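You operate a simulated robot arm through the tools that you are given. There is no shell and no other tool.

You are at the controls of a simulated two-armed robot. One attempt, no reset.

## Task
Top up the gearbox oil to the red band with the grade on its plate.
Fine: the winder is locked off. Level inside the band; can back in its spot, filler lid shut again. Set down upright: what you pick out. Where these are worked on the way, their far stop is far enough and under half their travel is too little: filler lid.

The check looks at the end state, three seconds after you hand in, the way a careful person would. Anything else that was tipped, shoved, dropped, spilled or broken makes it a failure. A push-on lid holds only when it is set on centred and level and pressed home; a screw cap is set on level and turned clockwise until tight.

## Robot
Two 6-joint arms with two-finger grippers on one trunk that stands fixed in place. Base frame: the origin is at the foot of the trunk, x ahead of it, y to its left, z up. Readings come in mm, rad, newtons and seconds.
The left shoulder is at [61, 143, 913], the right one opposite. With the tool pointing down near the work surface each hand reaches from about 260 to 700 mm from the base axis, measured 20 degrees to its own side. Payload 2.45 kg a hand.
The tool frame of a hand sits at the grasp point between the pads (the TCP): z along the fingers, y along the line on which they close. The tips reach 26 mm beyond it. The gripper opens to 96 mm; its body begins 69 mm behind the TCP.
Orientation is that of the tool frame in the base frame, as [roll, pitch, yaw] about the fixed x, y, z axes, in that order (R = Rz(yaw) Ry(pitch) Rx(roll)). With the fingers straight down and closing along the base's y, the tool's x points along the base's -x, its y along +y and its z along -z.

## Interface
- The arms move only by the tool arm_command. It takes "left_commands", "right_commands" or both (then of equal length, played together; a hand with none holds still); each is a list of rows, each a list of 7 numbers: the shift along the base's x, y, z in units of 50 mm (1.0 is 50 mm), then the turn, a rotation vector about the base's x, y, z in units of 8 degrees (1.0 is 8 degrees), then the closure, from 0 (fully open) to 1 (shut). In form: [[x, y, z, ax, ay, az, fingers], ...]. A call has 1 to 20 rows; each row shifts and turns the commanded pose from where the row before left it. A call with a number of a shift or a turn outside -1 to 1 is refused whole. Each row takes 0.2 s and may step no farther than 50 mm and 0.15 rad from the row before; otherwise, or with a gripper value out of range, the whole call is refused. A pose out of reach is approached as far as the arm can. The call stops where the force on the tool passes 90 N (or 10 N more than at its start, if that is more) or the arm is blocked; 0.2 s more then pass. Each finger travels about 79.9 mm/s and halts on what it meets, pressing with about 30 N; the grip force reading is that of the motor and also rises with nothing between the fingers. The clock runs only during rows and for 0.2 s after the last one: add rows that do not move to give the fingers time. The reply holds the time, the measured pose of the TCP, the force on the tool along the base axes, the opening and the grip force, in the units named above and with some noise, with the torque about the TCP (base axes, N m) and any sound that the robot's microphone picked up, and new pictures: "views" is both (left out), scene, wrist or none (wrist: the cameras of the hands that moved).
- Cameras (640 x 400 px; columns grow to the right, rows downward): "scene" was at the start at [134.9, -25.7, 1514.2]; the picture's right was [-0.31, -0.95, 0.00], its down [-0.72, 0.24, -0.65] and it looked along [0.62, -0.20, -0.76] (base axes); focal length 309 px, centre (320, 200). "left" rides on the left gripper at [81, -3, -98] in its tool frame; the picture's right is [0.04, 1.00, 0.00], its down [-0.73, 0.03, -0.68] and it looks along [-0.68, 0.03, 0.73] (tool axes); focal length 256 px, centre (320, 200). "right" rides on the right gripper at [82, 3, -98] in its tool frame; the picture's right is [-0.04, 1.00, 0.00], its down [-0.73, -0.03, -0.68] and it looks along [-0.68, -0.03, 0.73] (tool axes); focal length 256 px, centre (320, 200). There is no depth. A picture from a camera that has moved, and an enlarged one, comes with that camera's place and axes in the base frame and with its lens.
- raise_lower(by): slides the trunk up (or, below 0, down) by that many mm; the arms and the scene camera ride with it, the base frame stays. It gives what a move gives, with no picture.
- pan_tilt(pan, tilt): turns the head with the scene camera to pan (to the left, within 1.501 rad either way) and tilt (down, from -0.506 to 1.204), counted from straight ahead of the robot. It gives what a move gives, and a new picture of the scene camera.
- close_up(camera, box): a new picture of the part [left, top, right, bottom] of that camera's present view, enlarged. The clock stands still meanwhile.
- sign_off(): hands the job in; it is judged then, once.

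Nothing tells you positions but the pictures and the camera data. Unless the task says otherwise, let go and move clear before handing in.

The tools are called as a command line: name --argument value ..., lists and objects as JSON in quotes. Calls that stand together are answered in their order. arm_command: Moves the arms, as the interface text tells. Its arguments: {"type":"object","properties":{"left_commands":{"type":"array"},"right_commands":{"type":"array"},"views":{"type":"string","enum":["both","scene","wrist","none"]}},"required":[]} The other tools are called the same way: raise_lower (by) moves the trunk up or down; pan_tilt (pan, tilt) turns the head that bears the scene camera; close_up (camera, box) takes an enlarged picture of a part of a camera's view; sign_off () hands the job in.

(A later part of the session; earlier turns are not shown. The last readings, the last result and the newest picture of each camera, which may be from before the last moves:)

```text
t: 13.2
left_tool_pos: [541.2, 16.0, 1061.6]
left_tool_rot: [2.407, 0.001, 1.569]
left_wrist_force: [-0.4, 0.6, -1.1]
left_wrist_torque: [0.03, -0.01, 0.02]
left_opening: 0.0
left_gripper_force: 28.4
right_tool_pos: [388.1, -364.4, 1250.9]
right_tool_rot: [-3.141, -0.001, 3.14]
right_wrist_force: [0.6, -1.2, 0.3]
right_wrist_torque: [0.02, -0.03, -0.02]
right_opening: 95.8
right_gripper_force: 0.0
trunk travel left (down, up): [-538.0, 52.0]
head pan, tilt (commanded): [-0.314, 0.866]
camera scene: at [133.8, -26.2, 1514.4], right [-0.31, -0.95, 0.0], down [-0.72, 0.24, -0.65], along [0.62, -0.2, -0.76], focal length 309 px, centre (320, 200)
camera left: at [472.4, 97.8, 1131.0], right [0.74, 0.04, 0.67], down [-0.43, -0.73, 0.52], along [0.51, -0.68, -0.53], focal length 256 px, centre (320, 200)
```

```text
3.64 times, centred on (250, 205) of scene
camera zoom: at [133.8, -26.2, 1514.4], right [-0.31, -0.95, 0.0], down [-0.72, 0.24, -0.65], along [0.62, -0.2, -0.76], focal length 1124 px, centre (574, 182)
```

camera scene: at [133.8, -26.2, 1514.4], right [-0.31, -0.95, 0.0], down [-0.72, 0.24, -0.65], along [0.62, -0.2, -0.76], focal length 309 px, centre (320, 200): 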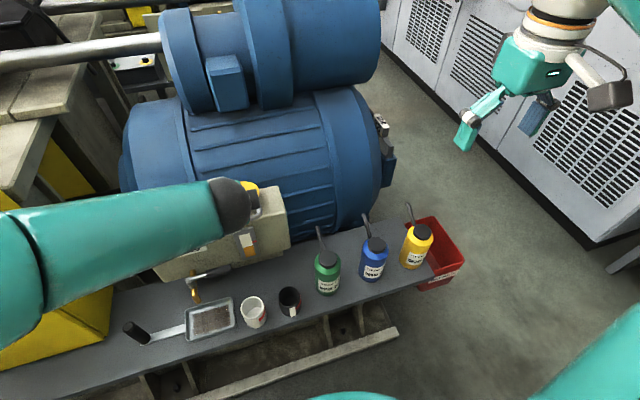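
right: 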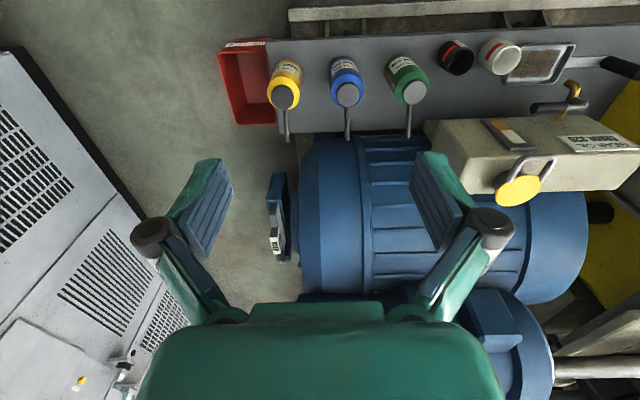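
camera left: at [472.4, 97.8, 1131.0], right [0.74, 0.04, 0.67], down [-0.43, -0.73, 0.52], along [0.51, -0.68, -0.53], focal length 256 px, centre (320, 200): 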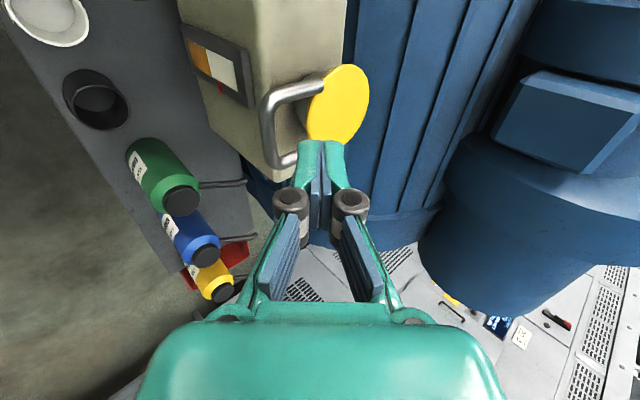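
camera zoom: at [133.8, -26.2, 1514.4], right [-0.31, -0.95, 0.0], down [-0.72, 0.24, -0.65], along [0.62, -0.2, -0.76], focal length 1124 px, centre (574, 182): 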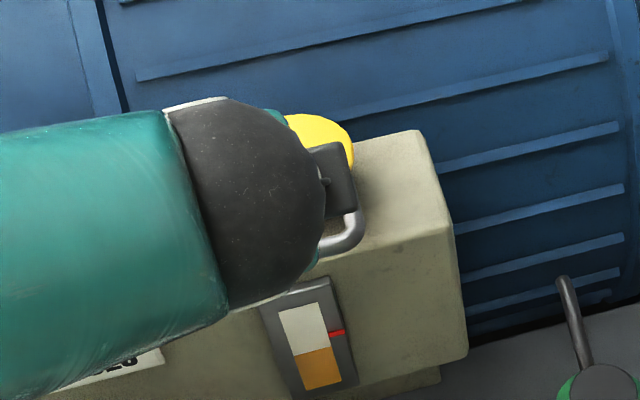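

The lid dropped shut again, undamaged. I'll back away, level the tool and re-approach to grip the bar a little deeper, then raise it with less tool pitch so the wrist stays in reach.

arm_command --left_commands '[[-0.4, -0.1, 0.1, 0, -1, 0, 1], [-0.3, -0.1, -0.2, 0, -1, 0, 0.7], [0, -0.1, -0.4, 0, -1, 0, 0.5], [0, 0, -0.4, 0, -1, 0, 0.5], [0, 0, -0.4, 0, -1, 0, 0.5], [0, 0, -0.3, 0, -1, 0, 0.5], [0, 0, 0, 0, 0, 0, 0.5]]' --views "both"

close_up --camera "left" --box '[230, 20, 410, 200]'

close_up --camera "scene" --box '[200, 150, 300, 260]'

```text
t: 14.8
left_tool_pos: [507.1, 2.4, 981.8]
left_tool_rot: [1.571, -0.001, 1.571]
left_wrist_force: [0.1, -0.1, 0.5]
left_wrist_torque: [0.0, 0.02, 0.04]
left_opening: 48.4
left_gripper_force: 0.1
right_tool_pos: [389.9, -364.6, 1250.6]
right_tool_rot: [3.142, 0.001, -3.141]
right_wrist_force: [-0.5, -0.8, -0.9]
right_wrist_torque: [-0.01, 0.01, 0.02]
right_opening: 95.6
right_gripper_force: 0.1
trunk travel left (down, up): [-538.0, 52.0]
head pan, tilt (commanded): [-0.314, 0.866]
camera scene: at [134.1, -25.4, 1514.3], right [-0.31, -0.95, 0.0], down [-0.72, 0.23, -0.65], along [0.62, -0.2, -0.76], focal length 309 px, centre (320, 200)
camera left: at [407.2, 84.5, 976.3], right [0.0, 0.04, 1.0], down [-0.68, -0.73, 0.03], along [0.73, -0.68, 0.03], focal length 256 px, centre (320, 200)
```

scene: 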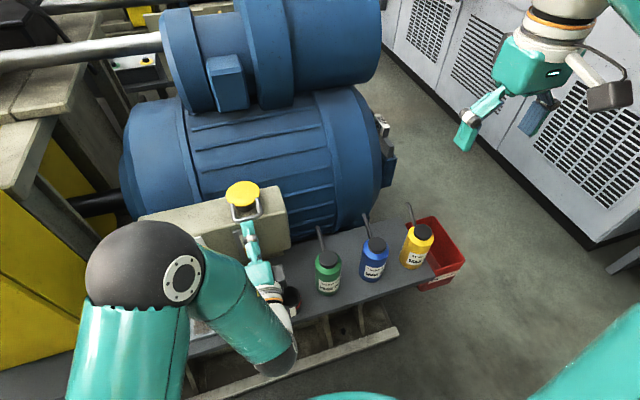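
left: 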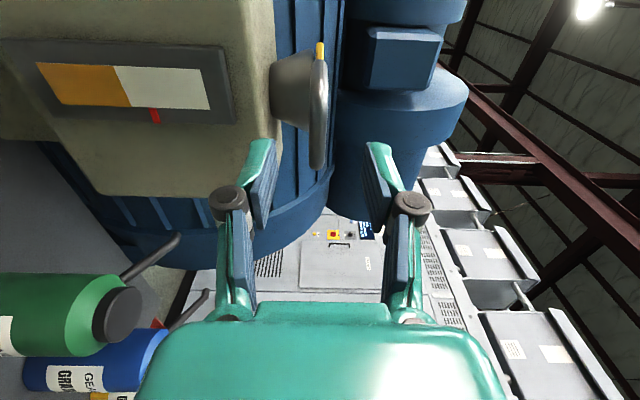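

```text
2.22 times, centred on (320, 110) of left
camera zoom: at [407.2, 84.5, 976.3], right [0.0, 0.04, 1.0], down [-0.68, -0.73, 0.03], along [0.73, -0.68, 0.03], focal length 569 px, centre (320, 400)
```

zoom: 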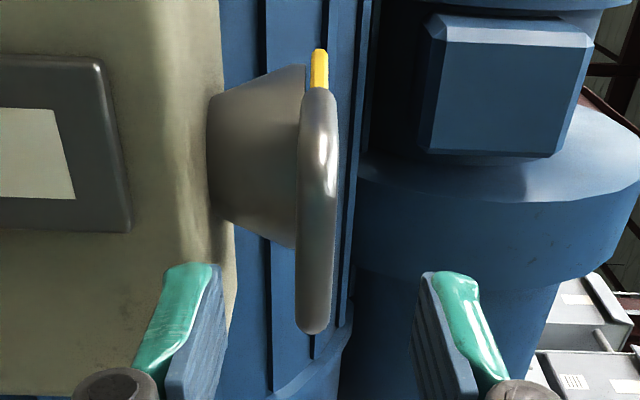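

```text
3.64 times, centred on (250, 205) of scene
camera zoom: at [134.1, -25.4, 1514.3], right [-0.31, -0.95, 0.0], down [-0.72, 0.23, -0.65], along [0.62, -0.2, -0.76], focal length 1124 px, centre (574, 182)
```

zoom: 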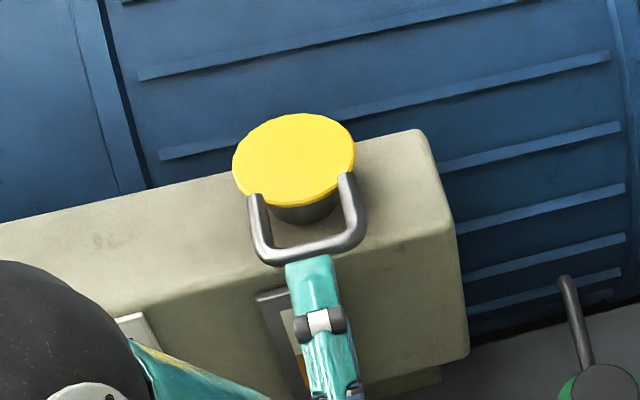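

The lid is shut and undisturbed. I'll advance deeper so the bar sits at the pad centre, close, and lift along the arc with only a mild tool pitch.

arm_command --left_commands '[[0.3, -0.02, -0.02, 0, 0, 0, 0.5], [0.3, 0, 0, 0, 0, 0, 0.5], [0.3, 0, 0, 0, 0, 0, 0.5], [0.2, 0, 0, 0, 0, 0, 0.5], [0, 0, 0, 0, 0, 0, 0.8], [0, 0, 0, 0, 0, 0, 1], [0, 0, 0, 0, 0, 0, 1], [0, 0, 0, 0, 0, 0, 1]]' --views "both"

close_up --camera "left" --box '[220, 30, 420, 230]'

```text
t: 16.6
left_tool_pos: [561.9, 3.2, 981.7]
left_tool_rot: [1.573, -0.001, 1.57]
left_wrist_force: [0.4, 0.5, -0.6]
left_wrist_torque: [-0.01, -0.04, -0.06]
left_opening: 10.0
left_gripper_force: 37.0
right_tool_pos: [389.2, -365.2, 1251.2]
right_tool_rot: [3.141, 0.0, 3.14]
right_wrist_force: [0.1, -0.2, -0.2]
right_wrist_torque: [0.01, 0.0, 0.01]
right_opening: 96.0
right_gripper_force: 0.0
trunk travel left (down, up): [-538.0, 52.0]
head pan, tilt (commanded): [-0.314, 0.866]
camera scene: at [135.0, -25.5, 1514.2], right [-0.31, -0.95, 0.0], down [-0.72, 0.24, -0.65], along [0.62, -0.2, -0.76], focal length 309 px, centre (320, 200)
camera left: at [462.6, 84.2, 976.3], right [0.0, 0.04, 1.0], down [-0.68, -0.73, 0.03], along [0.73, -0.68, 0.03], focal length 256 px, centre (320, 200)
```

scene: 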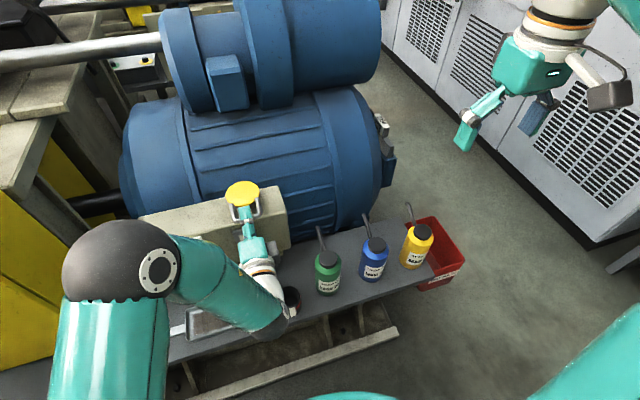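
left: 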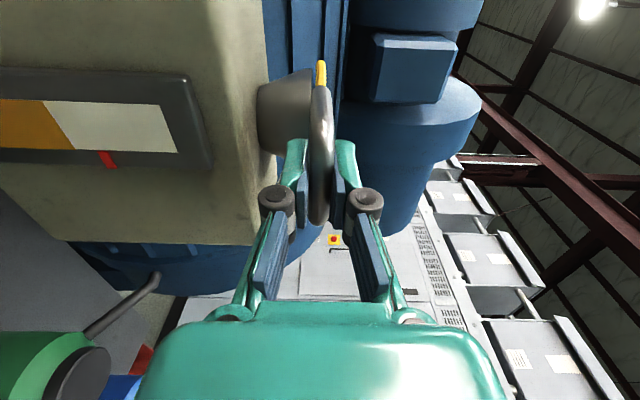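

```text
2.00 times, centred on (320, 130) of left
camera zoom: at [462.6, 84.2, 976.3], right [0.0, 0.04, 1.0], down [-0.68, -0.73, 0.03], along [0.73, -0.68, 0.03], focal length 512 px, centre (320, 340)
```

zoom: 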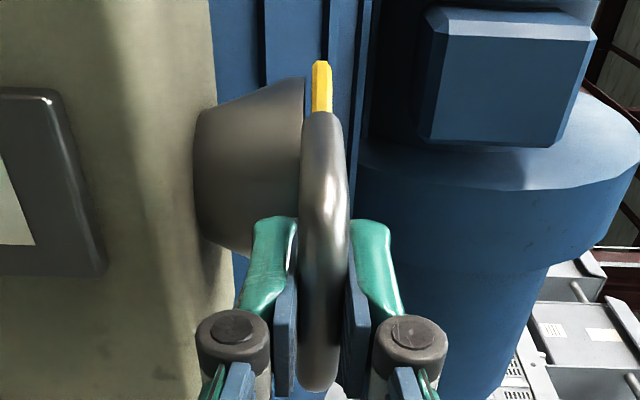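

The bar is gripped deeper now. I'll lift the first part of the arc.

arm_command --left_commands '[[0.022, 0, 0.316, 0, 0.5, 0, 1], [0.066, 0, 0.31, 0, 0.5, 0, 1], [0.108, 0, 0.298, 0, 0.5, 0, 1], [0.149, 0, 0.279, 0, 0.5, 0, 1]]' --views "both"

```text
t: 17.6
left_tool_pos: [580.4, 3.0, 1042.4]
left_tool_rot: [1.851, 0.0, 1.568]
left_wrist_force: [4.9, -1.7, -2.9]
left_wrist_torque: [-0.02, -0.06, 0.13]
left_opening: 10.1
left_gripper_force: 37.2
right_tool_pos: [389.6, -364.7, 1249.2]
right_tool_rot: [-3.141, -0.002, 3.141]
right_wrist_force: [0.1, 1.1, -0.2]
right_wrist_torque: [-0.02, -0.02, 0.0]
right_opening: 95.6
right_gripper_force: 0.0
trunk travel left (down, up): [-538.0, 52.0]
head pan, tilt (commanded): [-0.314, 0.866]
camera scene: at [135.9, -25.8, 1514.1], right [-0.31, -0.95, 0.0], down [-0.73, 0.24, -0.65], along [0.62, -0.2, -0.76], focal length 309 px, centre (320, 200)
camera left: at [484.6, 84.2, 1064.9], right [0.28, 0.04, 0.96], down [-0.65, -0.73, 0.22], along [0.71, -0.68, -0.18], focal length 256 px, centre (320, 200)
```

scene: 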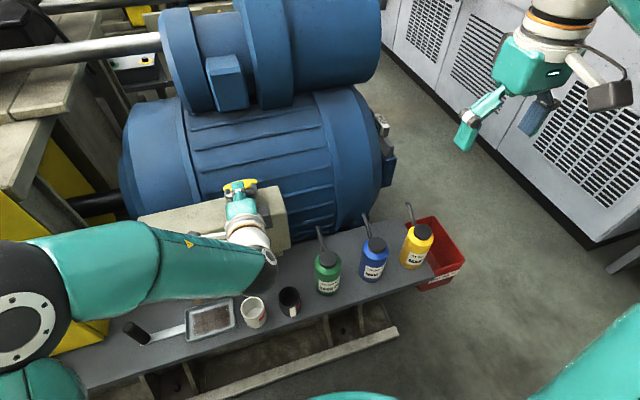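
left: 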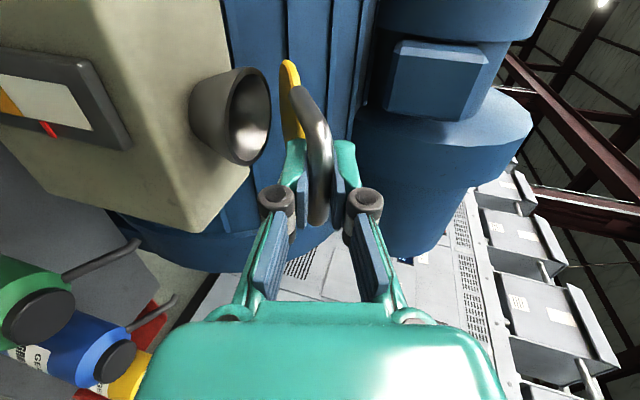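

Pivoting on the bar works, with the lid about 32° open and the forces small. Continuing.

arm_command --left_commands '[[0.186, 0, 0.256, 0, 0.4, 0, 1], [0.22, 0, 0.228, 0, 0.4, 0, 1], [0.25, 0, 0.195, 0, 0.4, 0, 1], [0.274, 0, 0.158, 0, 0.4, 0, 1]]' --views "both"

```text
t: 18.6
left_tool_pos: [627.9, 2.0, 1084.4]
left_tool_rot: [2.073, 0.001, 1.572]
left_wrist_force: [-0.2, 4.6, 1.7]
left_wrist_torque: [0.2, -0.11, 0.29]
left_opening: 10.1
left_gripper_force: 37.6
right_tool_pos: [388.2, -362.4, 1250.8]
right_tool_rot: [3.14, 0.001, -3.141]
right_wrist_force: [0.4, 0.4, 0.6]
right_wrist_torque: [-0.02, 0.02, -0.03]
right_opening: 95.7
right_gripper_force: 0.0
trunk travel left (down, up): [-538.0, 52.0]
head pan, tilt (commanded): [-0.314, 0.866]
camera scene: at [134.4, -24.8, 1514.3], right [-0.31, -0.95, 0.0], down [-0.72, 0.23, -0.65], along [0.62, -0.2, -0.76], focal length 309 px, centre (320, 200)
camera left: at [539.2, 83.7, 1127.2], right [0.48, 0.04, 0.88], down [-0.58, -0.73, 0.35], along [0.66, -0.68, -0.33], focal length 256 px, centre (320, 200)
```

scene: 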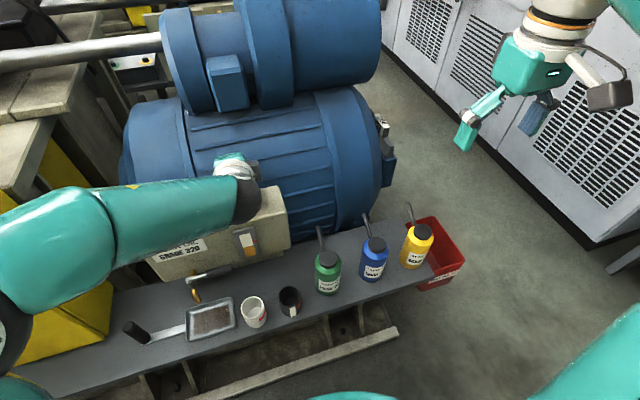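
left: 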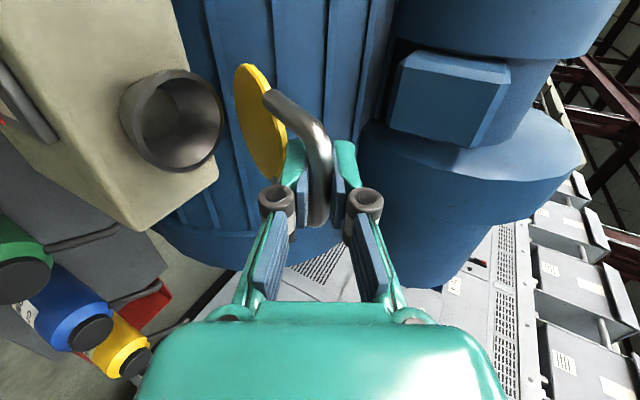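

arm_command --left_commands '[[0.294, 0, 0.118, 0, 0.3, 0, 1], [0.308, 0, 0.078, 0, 0.3, 0, 1], [0.314, 0, 0.032, 0, 0.3, 0, 1]]' --views "both"

```text
t: 19.4
left_tool_pos: [673.5, 1.4, 1096.3]
left_tool_rot: [2.197, 0.0, 1.572]
left_wrist_force: [0.6, 4.6, 10.2]
left_wrist_torque: [0.1, -0.18, 0.13]
left_opening: 9.9
left_gripper_force: 37.3
right_tool_pos: [388.7, -363.5, 1249.9]
right_tool_rot: [3.142, -0.002, -3.141]
right_wrist_force: [0.3, -0.5, -0.8]
right_wrist_torque: [0.01, -0.01, 0.01]
right_opening: 96.1
right_gripper_force: 0.1
trunk travel left (down, up): [-538.0, 52.0]
head pan, tilt (commanded): [-0.314, 0.866]
camera scene: at [133.8, -24.9, 1514.5], right [-0.31, -0.95, 0.0], down [-0.72, 0.23, -0.65], along [0.62, -0.2, -0.76], focal length 309 px, centre (320, 200)
camera left: at [590.2, 83.7, 1149.3], right [0.58, 0.04, 0.81], down [-0.53, -0.73, 0.42], along [0.61, -0.68, -0.41], focal length 256 px, centre (320, 200)
```

scene: 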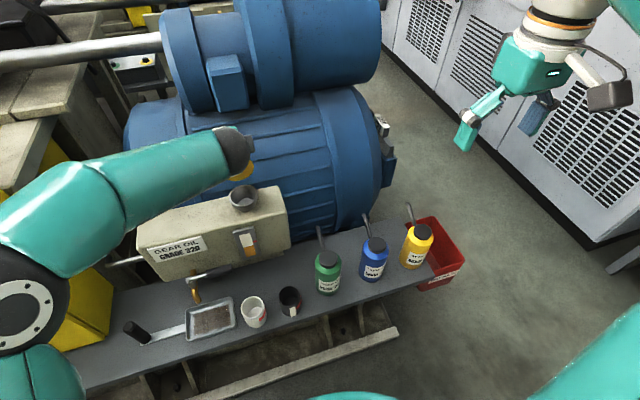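
left: 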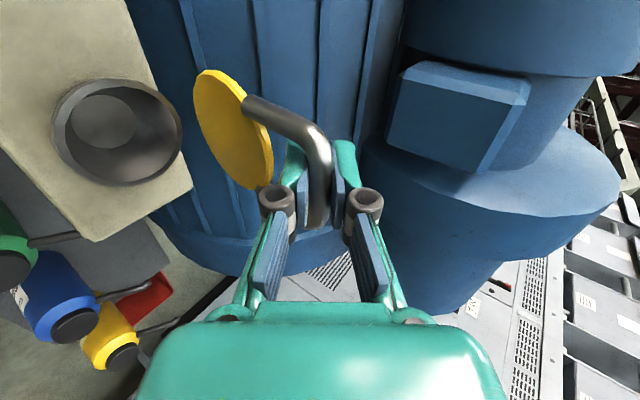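

About 88° open now. I'll ease past vertical and watch for the far stop.

arm_command --left_commands '[[0.314, 0, 0.01, 0, 0.2, 0, 1], [0.31, 0, -0.04, 0, 0.2, 0, 1]]' --views "both"

```text
t: 20.0
left_tool_pos: [704.3, 2.3, 1095.0]
left_tool_rot: [2.253, 0.002, 1.57]
left_wrist_force: [2.5, 1.4, 12.9]
left_wrist_torque: [0.16, -0.1, 0.25]
left_opening: 9.9
left_gripper_force: 37.0
right_tool_pos: [389.1, -363.7, 1250.1]
right_tool_rot: [3.141, 0.0, 3.141]
right_wrist_force: [0.5, -0.1, 0.3]
right_wrist_torque: [-0.01, 0.02, -0.02]
right_opening: 96.0
right_gripper_force: 0.1
trunk travel left (down, up): [-538.0, 52.0]
head pan, tilt (commanded): [-0.314, 0.866]
camera scene: at [133.7, -25.3, 1514.4], right [-0.31, -0.95, 0.0], down [-0.72, 0.23, -0.65], along [0.62, -0.2, -0.76], focal length 309 px, centre (320, 200)
camera left: at [624.4, 83.8, 1151.8], right [0.63, 0.04, 0.78], down [-0.51, -0.73, 0.45], along [0.59, -0.68, -0.44], focal length 256 px, centre (320, 200)
```

scene: 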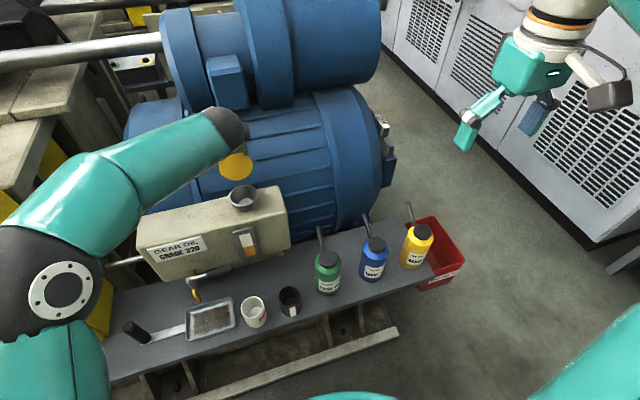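
left: 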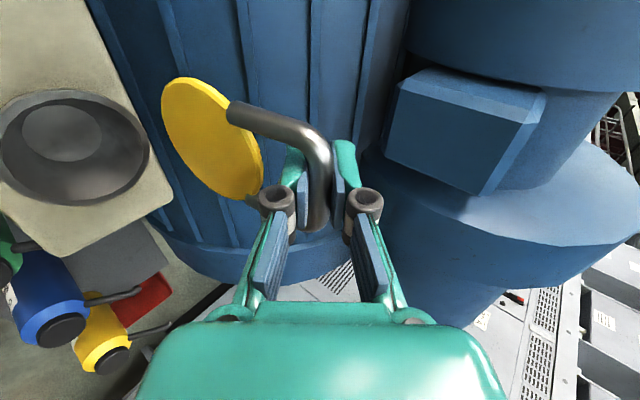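

arm_command --left_commands '[[0.3, 0, -0.06, 0, 0.1, 0, 1], [0, 0, 0, 0, 0, 0, 1]]' --views "both"

close_up --camera "scene" --box '[180, 90, 300, 220]'

```text
t: 20.6
left_tool_pos: [718.7, 2.3, 1090.5]
left_tool_rot: [2.267, 0.002, 1.569]
left_wrist_force: [5.4, 0.0, 17.1]
left_wrist_torque: [-0.18, -0.08, -0.2]
left_opening: 9.7
left_gripper_force: 37.7
right_tool_pos: [387.3, -363.7, 1250.1]
right_tool_rot: [-3.141, 0.0, 3.142]
right_wrist_force: [0.5, 0.2, 0.0]
right_wrist_torque: [0.0, -0.02, -0.04]
right_opening: 95.8
right_gripper_force: 0.0
trunk travel left (down, up): [-538.0, 52.0]
head pan, tilt (commanded): [-0.314, 0.866]
camera scene: at [133.5, -25.5, 1514.4], right [-0.31, -0.95, 0.0], down [-0.72, 0.24, -0.65], along [0.62, -0.2, -0.76], focal length 309 px, centre (320, 200)
camera left: at [640.2, 83.8, 1149.2], right [0.64, 0.04, 0.77], down [-0.5, -0.73, 0.46], along [0.58, -0.68, -0.45], focal length 256 px, centre (320, 200)
```

scene: 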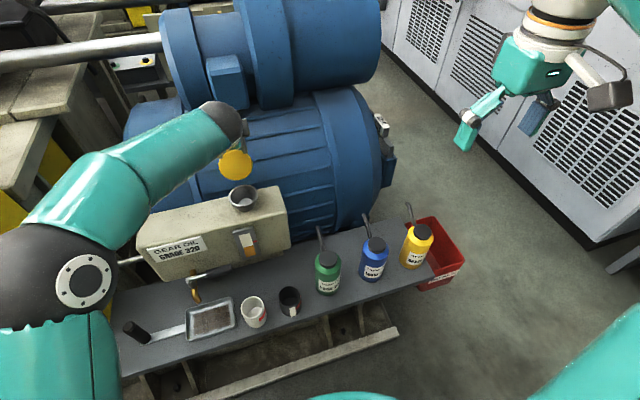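
left: 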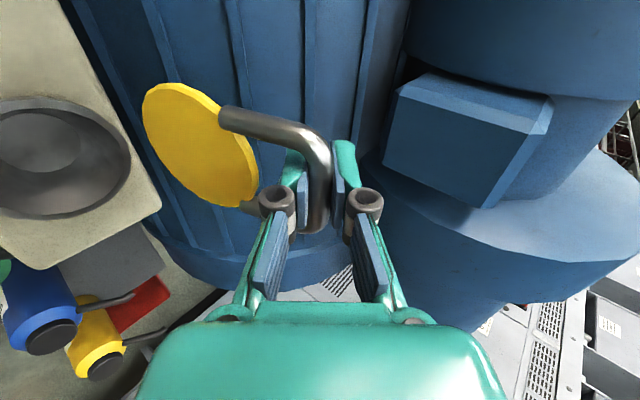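

```text
3.08 times, centred on (240, 155) of scene
camera zoom: at [133.5, -25.5, 1514.4], right [-0.31, -0.95, 0.0], down [-0.72, 0.24, -0.65], along [0.62, -0.2, -0.76], focal length 951 px, centre (566, 338)
```

zoom: 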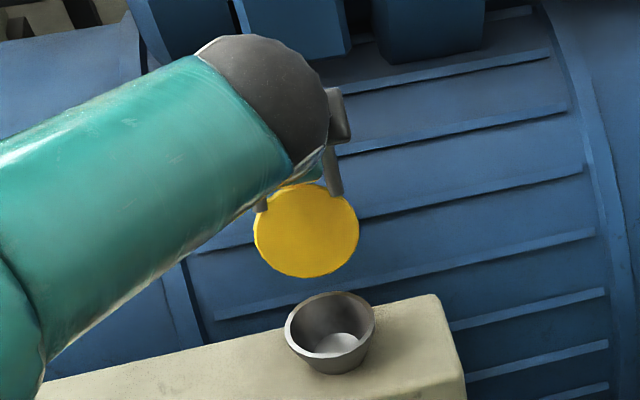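

The lid is about 110° open over a wide, funnel-shaped neck, and the hand feels a slight upward push. I'll nudge it a bit further to see whether it's at its stop.

arm_command --left_commands '[[0.2, 0, -0.02, 0, 0, 0, 1], [0, 0, 0, 0, 0, 0, 1]]' --views "none"

```text
t: 21.2
left_tool_pos: [730.6, 1.7, 1086.7]
left_tool_rot: [2.273, -0.001, 1.569]
left_wrist_force: [2.1, -0.8, 4.6]
left_wrist_torque: [-0.18, 0.0, -0.14]
left_opening: 9.7
left_gripper_force: 36.9
right_tool_pos: [388.6, -365.2, 1249.6]
right_tool_rot: [3.141, 0.001, -3.141]
right_wrist_force: [0.4, -0.7, 0.1]
right_wrist_torque: [0.0, -0.02, 0.0]
right_opening: 96.0
right_gripper_force: 0.0
trunk travel left (down, up): [-538.0, 52.0]
head pan, tilt (commanded): [-0.314, 0.866]
```

arm_command --left_commands '[[0.2, 0, -0.1, 0, 0, 0, 1], [0, 0, 0, 0, 0, 0, 1]]' --views "wrist"

```text
t: 21.8
left_tool_pos: [733.9, 2.5, 1084.3]
left_tool_rot: [2.271, -0.003, 1.57]
left_wrist_force: [-25.1, -0.5, 3.0]
left_wrist_torque: [0.07, 0.01, 0.16]
left_opening: 10.0
left_gripper_force: 37.2
right_tool_pos: [383.9, -365.6, 1251.0]
right_tool_rot: [3.141, 0.003, -3.141]
right_wrist_force: [-0.1, 0.1, -0.8]
right_wrist_torque: [-0.02, 0.03, -0.01]
right_opening: 96.1
right_gripper_force: 0.0
trunk travel left (down, up): [-538.0, 52.0]
head pan, tilt (commanded): [-0.314, 0.866]
camera left: at [655.2, 83.6, 1144.0], right [0.64, 0.04, 0.76], down [-0.5, -0.73, 0.46], along [0.58, -0.68, -0.45], focal length 256 px, centre (320, 200)
```

left: 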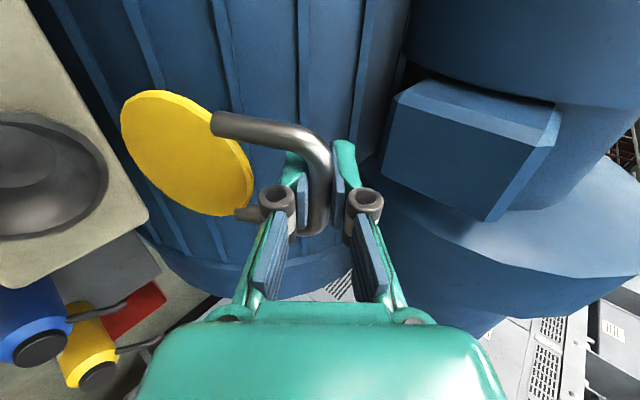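

I felt the far stop, at −25 N. I'll ease back slightly, open the fingers and withdraw along the tool axis, then see whether the lid stays open.

arm_command --left_commands '[[-0.1, 0, 0.02, 0, 0, 0, 1], [0, 0, 0, 0, 0, 0, 0.8], [0, 0, 0, 0, 0, 0, 0.6], [0, 0, 0, 0, 0, 0, 0.55], [-0.2, 0, 0.166, 0, 0, 0, 0.55], [-0.4, 0, 0.333, 0, 0, 0, 0.55], [-0.4, 0, 0.333, 0, 0, 0, 0.55]]' --views "both"

close_up --camera "scene" --box '[180, 90, 300, 220]'

```text
t: 23.4
left_tool_pos: [683.7, 0.4, 1129.5]
left_tool_rot: [2.27, 0.0, 1.569]
left_wrist_force: [-0.8, -0.5, -0.7]
left_wrist_torque: [0.01, -0.02, -0.03]
left_opening: 43.1
left_gripper_force: 0.1
right_tool_pos: [388.2, -364.7, 1250.2]
right_tool_rot: [3.141, -0.001, -3.141]
right_wrist_force: [-0.2, -0.2, -0.4]
right_wrist_torque: [-0.04, -0.03, -0.02]
right_opening: 96.0
right_gripper_force: 0.0
trunk travel left (down, up): [-538.0, 52.0]
head pan, tilt (commanded): [-0.314, 0.866]
camera scene: at [133.8, -25.4, 1514.3], right [-0.31, -0.95, 0.0], down [-0.72, 0.24, -0.65], along [0.62, -0.2, -0.76], focal length 309 px, centre (320, 200)
camera left: at [604.7, 81.8, 1187.7], right [0.64, 0.04, 0.77], down [-0.5, -0.73, 0.46], along [0.58, -0.68, -0.45], focal length 256 px, centre (320, 200)
```

scene: 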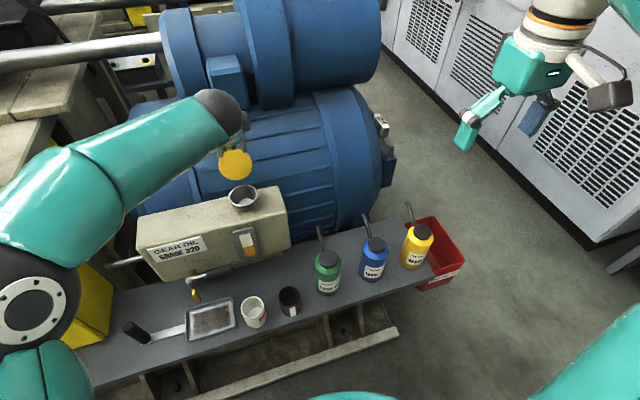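
left: 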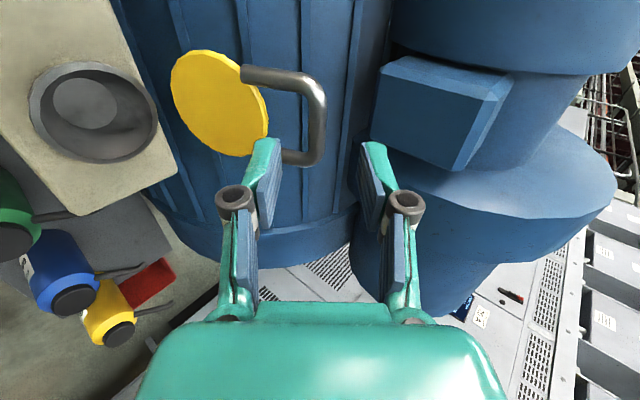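

```text
3.08 times, centred on (240, 155) of scene
camera zoom: at [133.8, -25.4, 1514.3], right [-0.31, -0.95, 0.0], down [-0.72, 0.24, -0.65], along [0.62, -0.2, -0.76], focal length 951 px, centre (566, 338)
```

zoom: 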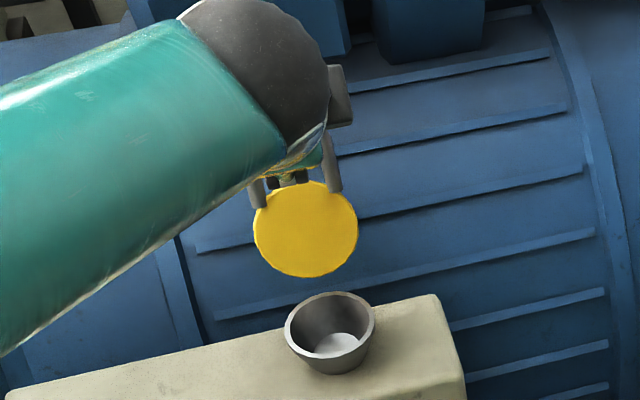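

The lid rests open by itself. I'll withdraw the left arm up and off to the left so it's clear of the pour area and the sight glass.

arm_command --left_commands '[[-0.7, 0, 0.6, 0, 0, 0, 0.55], [-0.7, 0, 0.6, 0, 0, 0, 0.55], [-0.4, 0.8, 0, 0, 0, 0, 0.55], [-0.4, 0.8, 0, 0, 0, 0, 0.55], [-0.4, 0.8, 0, 0, 0, 0, 0.55], [-0.4, 0.8, 0, 0, 0, 0, 0.55], [-0.2, 0.8, 0, 0, 0, 0, 0.55], [0, 0.8, 0, 0, 0, 0, 0.55]]' --views "both"

close_up --camera "scene" --box '[180, 120, 300, 270]'

```text
t: 25.2
left_tool_pos: [524.9, 244.0, 1187.4]
left_tool_rot: [2.27, 0.001, 1.569]
left_wrist_force: [0.4, -0.2, 0.4]
left_wrist_torque: [0.0, 0.02, -0.02]
left_opening: 43.4
left_gripper_force: 0.0
right_tool_pos: [387.5, -364.6, 1251.2]
right_tool_rot: [3.141, 0.001, -3.141]
right_wrist_force: [-0.1, 0.6, -0.2]
right_wrist_torque: [0.0, -0.01, -0.03]
right_opening: 96.1
right_gripper_force: 0.1
trunk travel left (down, up): [-538.0, 52.0]
head pan, tilt (commanded): [-0.314, 0.866]
camera scene: at [134.5, -25.0, 1514.3], right [-0.31, -0.95, 0.0], down [-0.72, 0.23, -0.65], along [0.62, -0.2, -0.76], focal length 309 px, centre (320, 200)
camera left: at [445.6, 325.8, 1245.9], right [0.64, 0.04, 0.76], down [-0.5, -0.73, 0.46], along [0.58, -0.68, -0.45], focal length 256 px, centre (320, 200)
```

scene: 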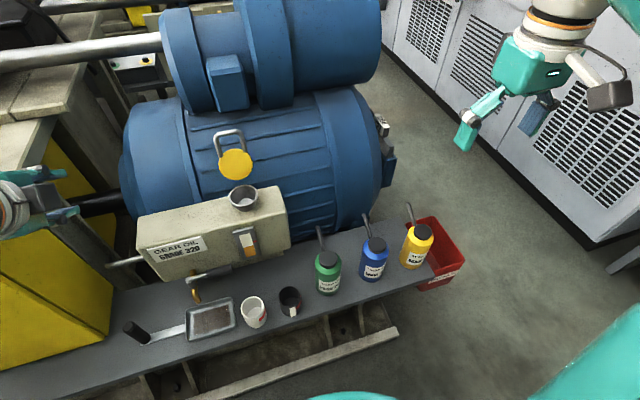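
left: 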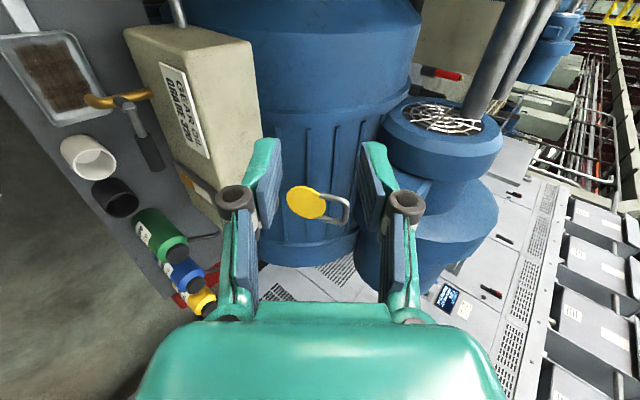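

```text
2.67 times, centred on (240, 195) of scene
camera zoom: at [134.5, -25.0, 1514.3], right [-0.31, -0.95, 0.0], down [-0.72, 0.23, -0.65], along [0.62, -0.2, -0.76], focal length 824 px, centre (533, 213)
```

zoom: 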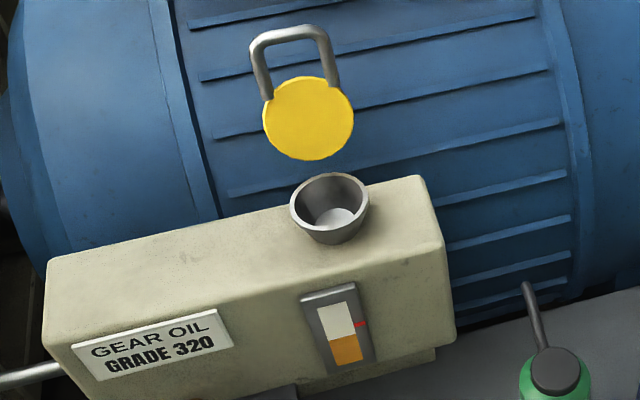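

The lid stays open and its handle is clear. The funnel mouth centre is near (642, -1, 972). I'll bring the right hand over the blue can with the tool pitched to about 30° below horizontal, opened wide and closing along y.

arm_command --right_commands '[[0.25, 0.1, -0.6, 0, -0.9375, 0, 0], [0.25, 0.1, -0.6, 0, -0.9375, 0, 0], [0.25, 0.1, -0.6, 0, -0.9375, 0, 0], [0.25, 0.1, -0.6, 0, -0.9375, 0, 0], [0.25, 0.1, -0.6, 0, -0.9375, 0, 0], [0.25, 0.1, -0.6, 0, -0.9375, 0, 0], [0.25, 0.1, -0.6, 0, -0.9375, 0, 0], [0.25, 0.1, -0.6, 0, -0.9375, 0, 0], [0.25, 0.15, -0.8, 0, 0, 0, 0], [0.2, 0.15, -0.8, 0, 0, 0, 0]]' --views "both"

```text
t: 27.4
left_tool_pos: [525.1, 244.7, 1187.4]
left_tool_rot: [2.27, -0.001, 1.571]
left_wrist_force: [0.5, -0.5, -0.3]
left_wrist_torque: [-0.03, 0.01, -0.04]
left_opening: 43.2
left_gripper_force: 0.0
right_tool_pos: [511.0, -311.7, 929.7]
right_tool_rot: [-3.141, 1.045, 3.139]
right_wrist_force: [0.4, 0.0, 0.5]
right_wrist_torque: [-0.01, -0.04, 0.02]
right_opening: 95.7
right_gripper_force: 0.1
trunk travel left (down, up): [-538.0, 52.0]
head pan, tilt (commanded): [-0.314, 0.866]
camera scene: at [135.9, -25.9, 1514.1], right [-0.31, -0.95, 0.0], down [-0.73, 0.24, -0.65], along [0.61, -0.2, -0.76], focal length 309 px, centre (320, 200)
camera right: at [386.0, -307.2, 909.0], right [0.02, 1.0, 0.03], down [-0.22, -0.03, 0.98], along [0.98, -0.03, 0.22], focal length 256 px, centre (320, 200)
```

scene: 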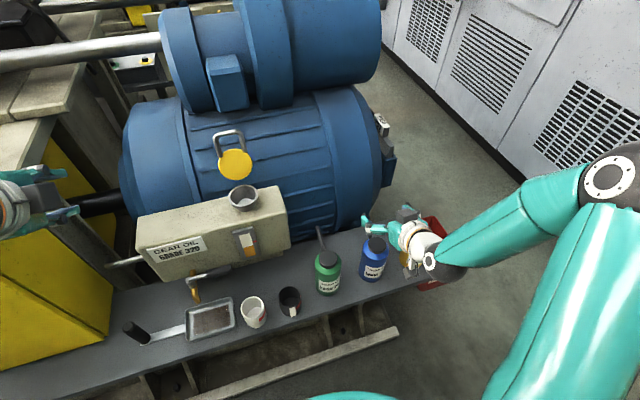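
right: 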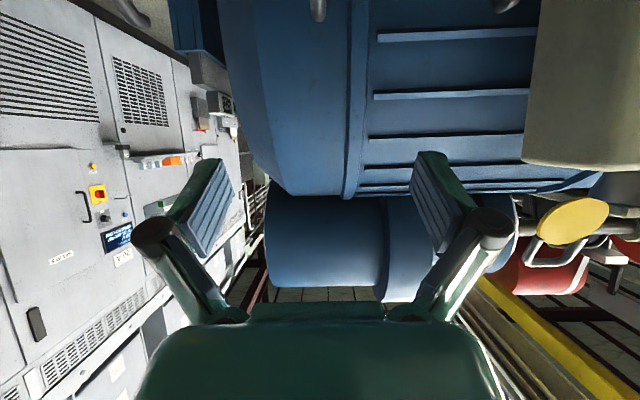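

The right hand is above the blue can, and its camera (image upside-down) sees the spout tip. I'll descend to just above the cap and check the centring.

arm_command --right_commands '[[0, 0, -0.7, 0, 0, 0, 0], [0, 0, -0.7, 0, 0, 0, 0]]' --views "both"

close_up --camera "scene" --box '[300, 190, 480, 310]'

close_up --camera "right" --box '[200, 0, 440, 150]'

```text
t: 28.0
left_tool_pos: [524.4, 242.7, 1186.7]
left_tool_rot: [2.27, -0.001, 1.571]
left_wrist_force: [0.2, 0.2, 0.0]
left_wrist_torque: [-0.01, -0.02, -0.02]
left_opening: 43.2
left_gripper_force: 0.1
right_tool_pos: [511.1, -310.2, 861.1]
right_tool_rot: [-3.141, 1.048, 3.141]
right_wrist_force: [0.4, 0.4, -0.1]
right_wrist_torque: [0.0, 0.04, -0.02]
right_opening: 95.7
right_gripper_force: 0.1
trunk travel left (down, up): [-538.0, 52.0]
head pan, tilt (commanded): [-0.314, 0.866]
camera scene: at [134.7, -25.7, 1514.3], right [-0.31, -0.95, 0.0], down [-0.72, 0.24, -0.65], along [0.62, -0.2, -0.76], focal length 309 px, centre (320, 200)
camera right: at [386.3, -306.3, 839.6], right [0.02, 1.0, 0.03], down [-0.22, -0.03, 0.97], along [0.97, -0.03, 0.22], focal length 256 px, centre (320, 200)
```

scene: 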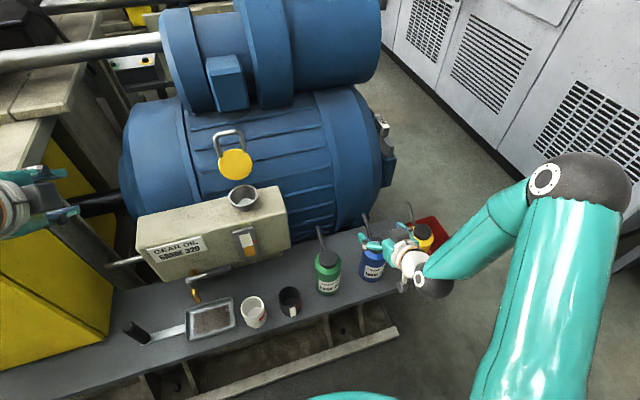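
right: 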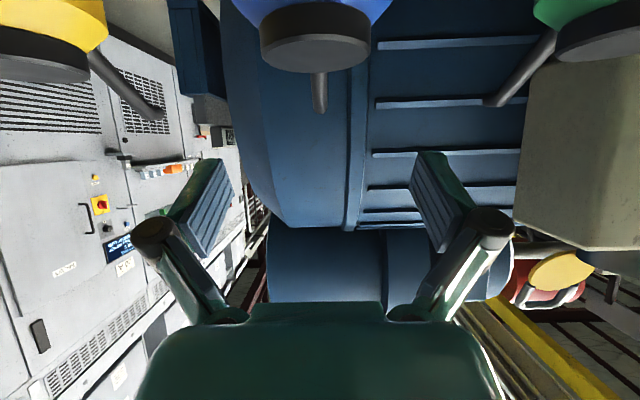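

```text
3.33 times, centred on (390, 250) of scene
camera zoom: at [134.7, -25.7, 1514.3], right [-0.31, -0.95, 0.0], down [-0.72, 0.24, -0.65], along [0.62, -0.2, -0.76], focal length 1030 px, centre (87, 33)
```

zoom: 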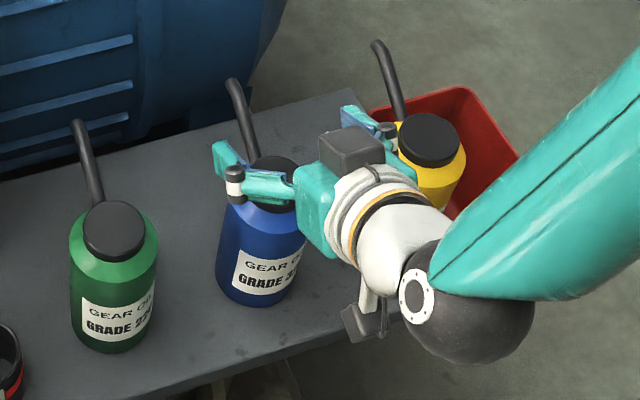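

```text
2.67 times, centred on (320, 75) of right
camera zoom: at [386.3, -306.3, 839.6], right [0.02, 1.0, 0.03], down [-0.22, -0.03, 0.97], along [0.97, -0.03, 0.22], focal length 683 px, centre (320, 533)
```

zoom: 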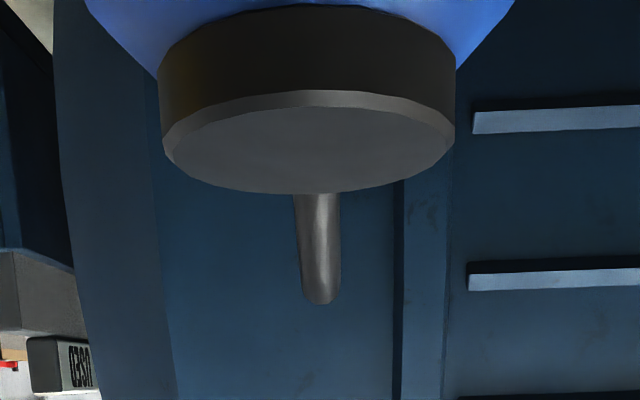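

Two views agree on the cap top at (512, -309.5, 802) and the spout tip at (610, -311, 817), and the hand is centred within 1 mm. I'll descend around the can body.

arm_command --right_commands '[[0, 0, -0.5, 0, 0, 0, 0], [0, 0, -0.5, 0, 0, 0, 0], [0, 0, -0.5, 0, 0, 0, 0]]' --views "both"

close_up --camera "scene" --box '[300, 190, 480, 310]'

```text
t: 28.8
left_tool_pos: [524.9, 242.3, 1187.6]
left_tool_rot: [2.27, 0.0, 1.571]
left_wrist_force: [-0.5, -0.3, 0.8]
left_wrist_torque: [0.03, 0.02, -0.01]
left_opening: 43.2
left_gripper_force: 0.1
right_tool_pos: [508.9, -309.8, 785.3]
right_tool_rot: [3.139, 1.047, 3.141]
right_wrist_force: [-0.1, -0.6, 0.6]
right_wrist_torque: [0.03, 0.03, 0.0]
right_opening: 95.9
right_gripper_force: 0.0
trunk travel left (down, up): [-538.0, 52.0]
head pan, tilt (commanded): [-0.314, 0.866]
camera scene: at [135.4, -26.0, 1514.2], right [-0.31, -0.95, 0.0], down [-0.73, 0.24, -0.65], along [0.62, -0.2, -0.76], focal length 309 px, centre (320, 200)
camera right: at [383.9, -307.0, 764.2], right [0.02, 1.0, 0.04], down [-0.22, -0.03, 0.97], along [0.98, -0.03, 0.22], focal length 256 px, centre (320, 200)
```

scene: 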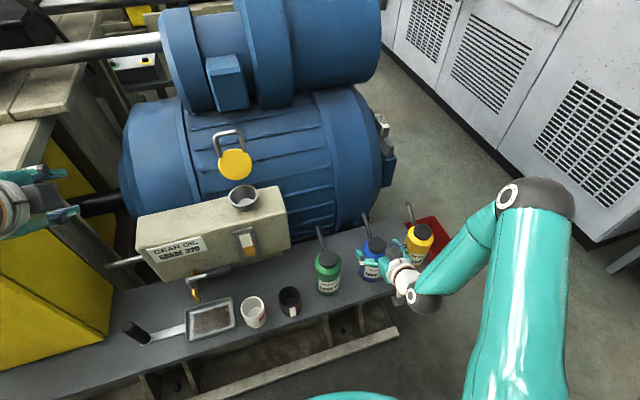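
right: 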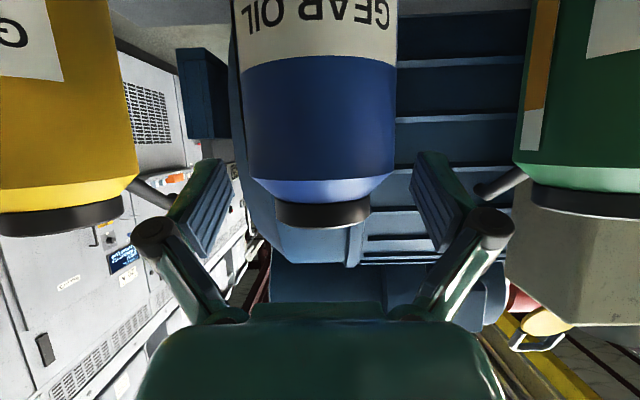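

```text
3.33 times, centred on (390, 250) of scene
camera zoom: at [135.4, -26.0, 1514.2], right [-0.31, -0.95, 0.0], down [-0.73, 0.24, -0.65], along [0.62, -0.2, -0.76], focal length 1030 px, centre (87, 33)
```

zoom: 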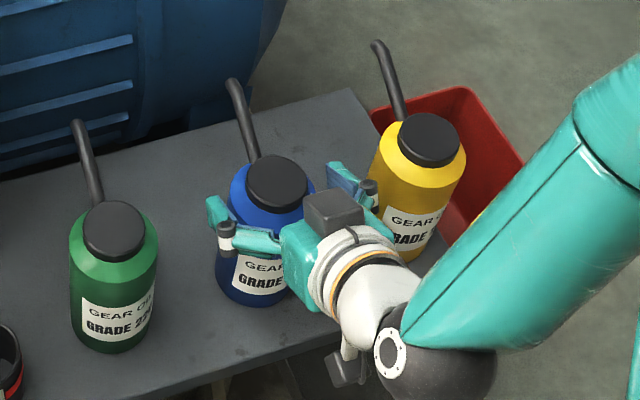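

The can is centred between the fingers. I'll go down to mid-body height and close.

arm_command --right_commands '[[0.02, 0, -0.5, 0, 0, 0, 0], [0.02, 0, -0.5, 0, 0, 0, 0], [0, 0, -0.36, 0, 0, 0, 0], [0, 0, 0, 0, 0, 0, 0]]' --views "both"

close_up --camera "scene" --box '[300, 190, 480, 310]'

```text
t: 29.8
left_tool_pos: [524.3, 243.8, 1186.5]
left_tool_rot: [2.269, 0.001, 1.569]
left_wrist_force: [-0.2, 0.0, -0.1]
left_wrist_torque: [0.02, 0.02, 0.0]
left_opening: 43.3
left_gripper_force: 0.1
right_tool_pos: [512.9, -310.2, 716.2]
right_tool_rot: [-3.141, 1.046, -3.141]
right_wrist_force: [-0.4, 0.9, -0.8]
right_wrist_torque: [-0.01, 0.02, 0.0]
right_opening: 95.9
right_gripper_force: 0.1
trunk travel left (down, up): [-538.0, 52.0]
head pan, tilt (commanded): [-0.314, 0.866]
camera scene: at [134.5, -25.5, 1514.3], right [-0.31, -0.95, 0.0], down [-0.72, 0.24, -0.65], along [0.62, -0.2, -0.76], focal length 309 px, centre (320, 200)
camera right: at [388.1, -305.7, 695.5], right [0.02, 1.0, 0.03], down [-0.22, -0.03, 0.97], along [0.97, -0.03, 0.22], focal length 256 px, centre (320, 200)
```

scene: 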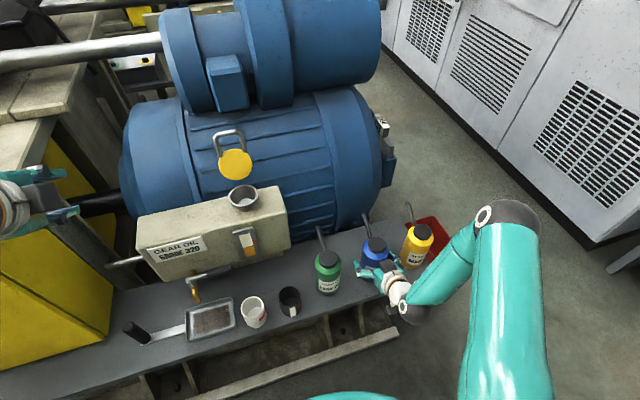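
right: 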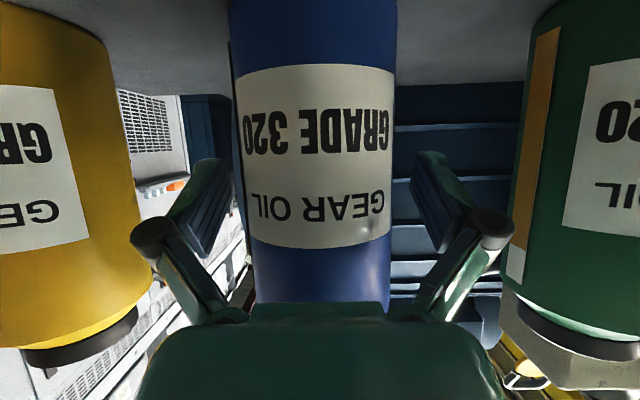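

```text
3.33 times, centred on (390, 250) of scene
camera zoom: at [134.5, -25.5, 1514.3], right [-0.31, -0.95, 0.0], down [-0.72, 0.24, -0.65], along [0.62, -0.2, -0.76], focal length 1030 px, centre (87, 33)
```

zoom: 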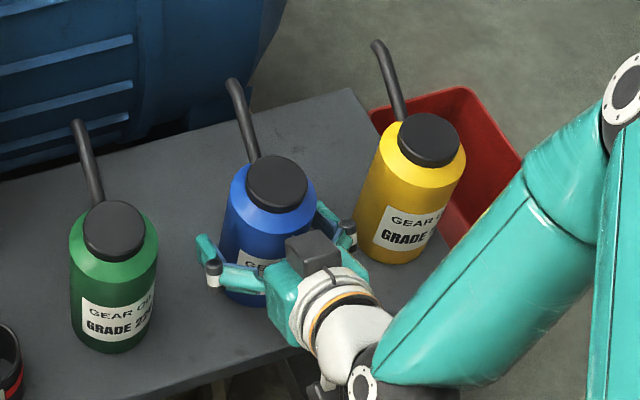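

The label reads "GEAR OIL GRADE 320", which is the right can. I'll close on it, noting the pick pose of TCP ≈ (513, -310, 716) for setting it back.

arm_command --right_commands '[[0, 0, 0, 0, 0, 0, 0.25], [0, 0, 0, 0, 0, 0, 1], [0, 0, 0, 0, 0, 0, 1], [0, 0, 0, 0, 0, 0, 1]]' --views "wrist"

close_up --camera "scene" --box '[300, 190, 480, 310]'

```text
t: 30.8
left_tool_pos: [523.5, 243.3, 1186.9]
left_tool_rot: [2.273, 0.001, 1.571]
left_wrist_force: [-0.1, -0.9, -0.1]
left_wrist_torque: [0.01, 0.01, 0.02]
left_opening: 43.2
left_gripper_force: 0.1
right_tool_pos: [512.8, -310.0, 717.6]
right_tool_rot: [-3.141, 1.049, 3.138]
right_wrist_force: [-0.1, -1.6, -0.2]
right_wrist_torque: [-0.04, -0.02, -0.04]
right_opening: 71.2
right_gripper_force: 29.6
trunk travel left (down, up): [-538.0, 52.0]
head pan, tilt (commanded): [-0.314, 0.866]
camera right: at [388.1, -305.8, 695.5], right [0.02, 1.0, 0.03], down [-0.22, -0.03, 0.97], along [0.98, -0.03, 0.22], focal length 256 px, centre (320, 200)
```

right: 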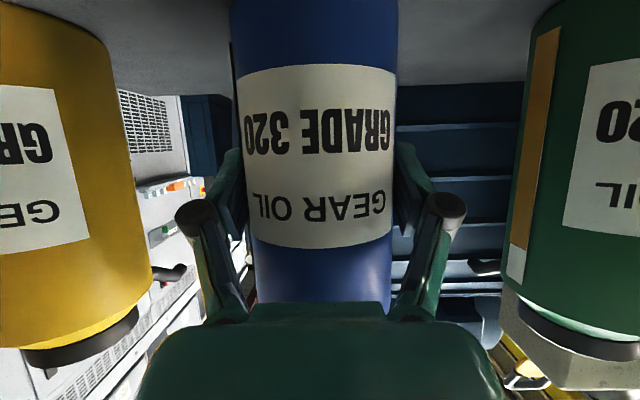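

```text
3.33 times, centred on (390, 250) of scene
camera zoom: at [134.7, -25.7, 1514.2], right [-0.31, -0.95, 0.0], down [-0.72, 0.24, -0.65], along [0.62, -0.2, -0.76], focal length 1030 px, centre (87, 33)
```

zoom: 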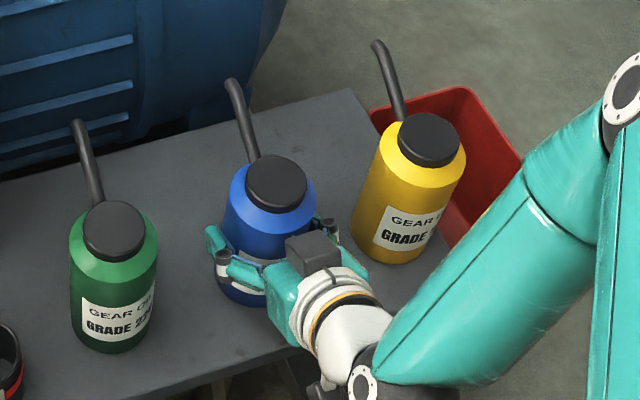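

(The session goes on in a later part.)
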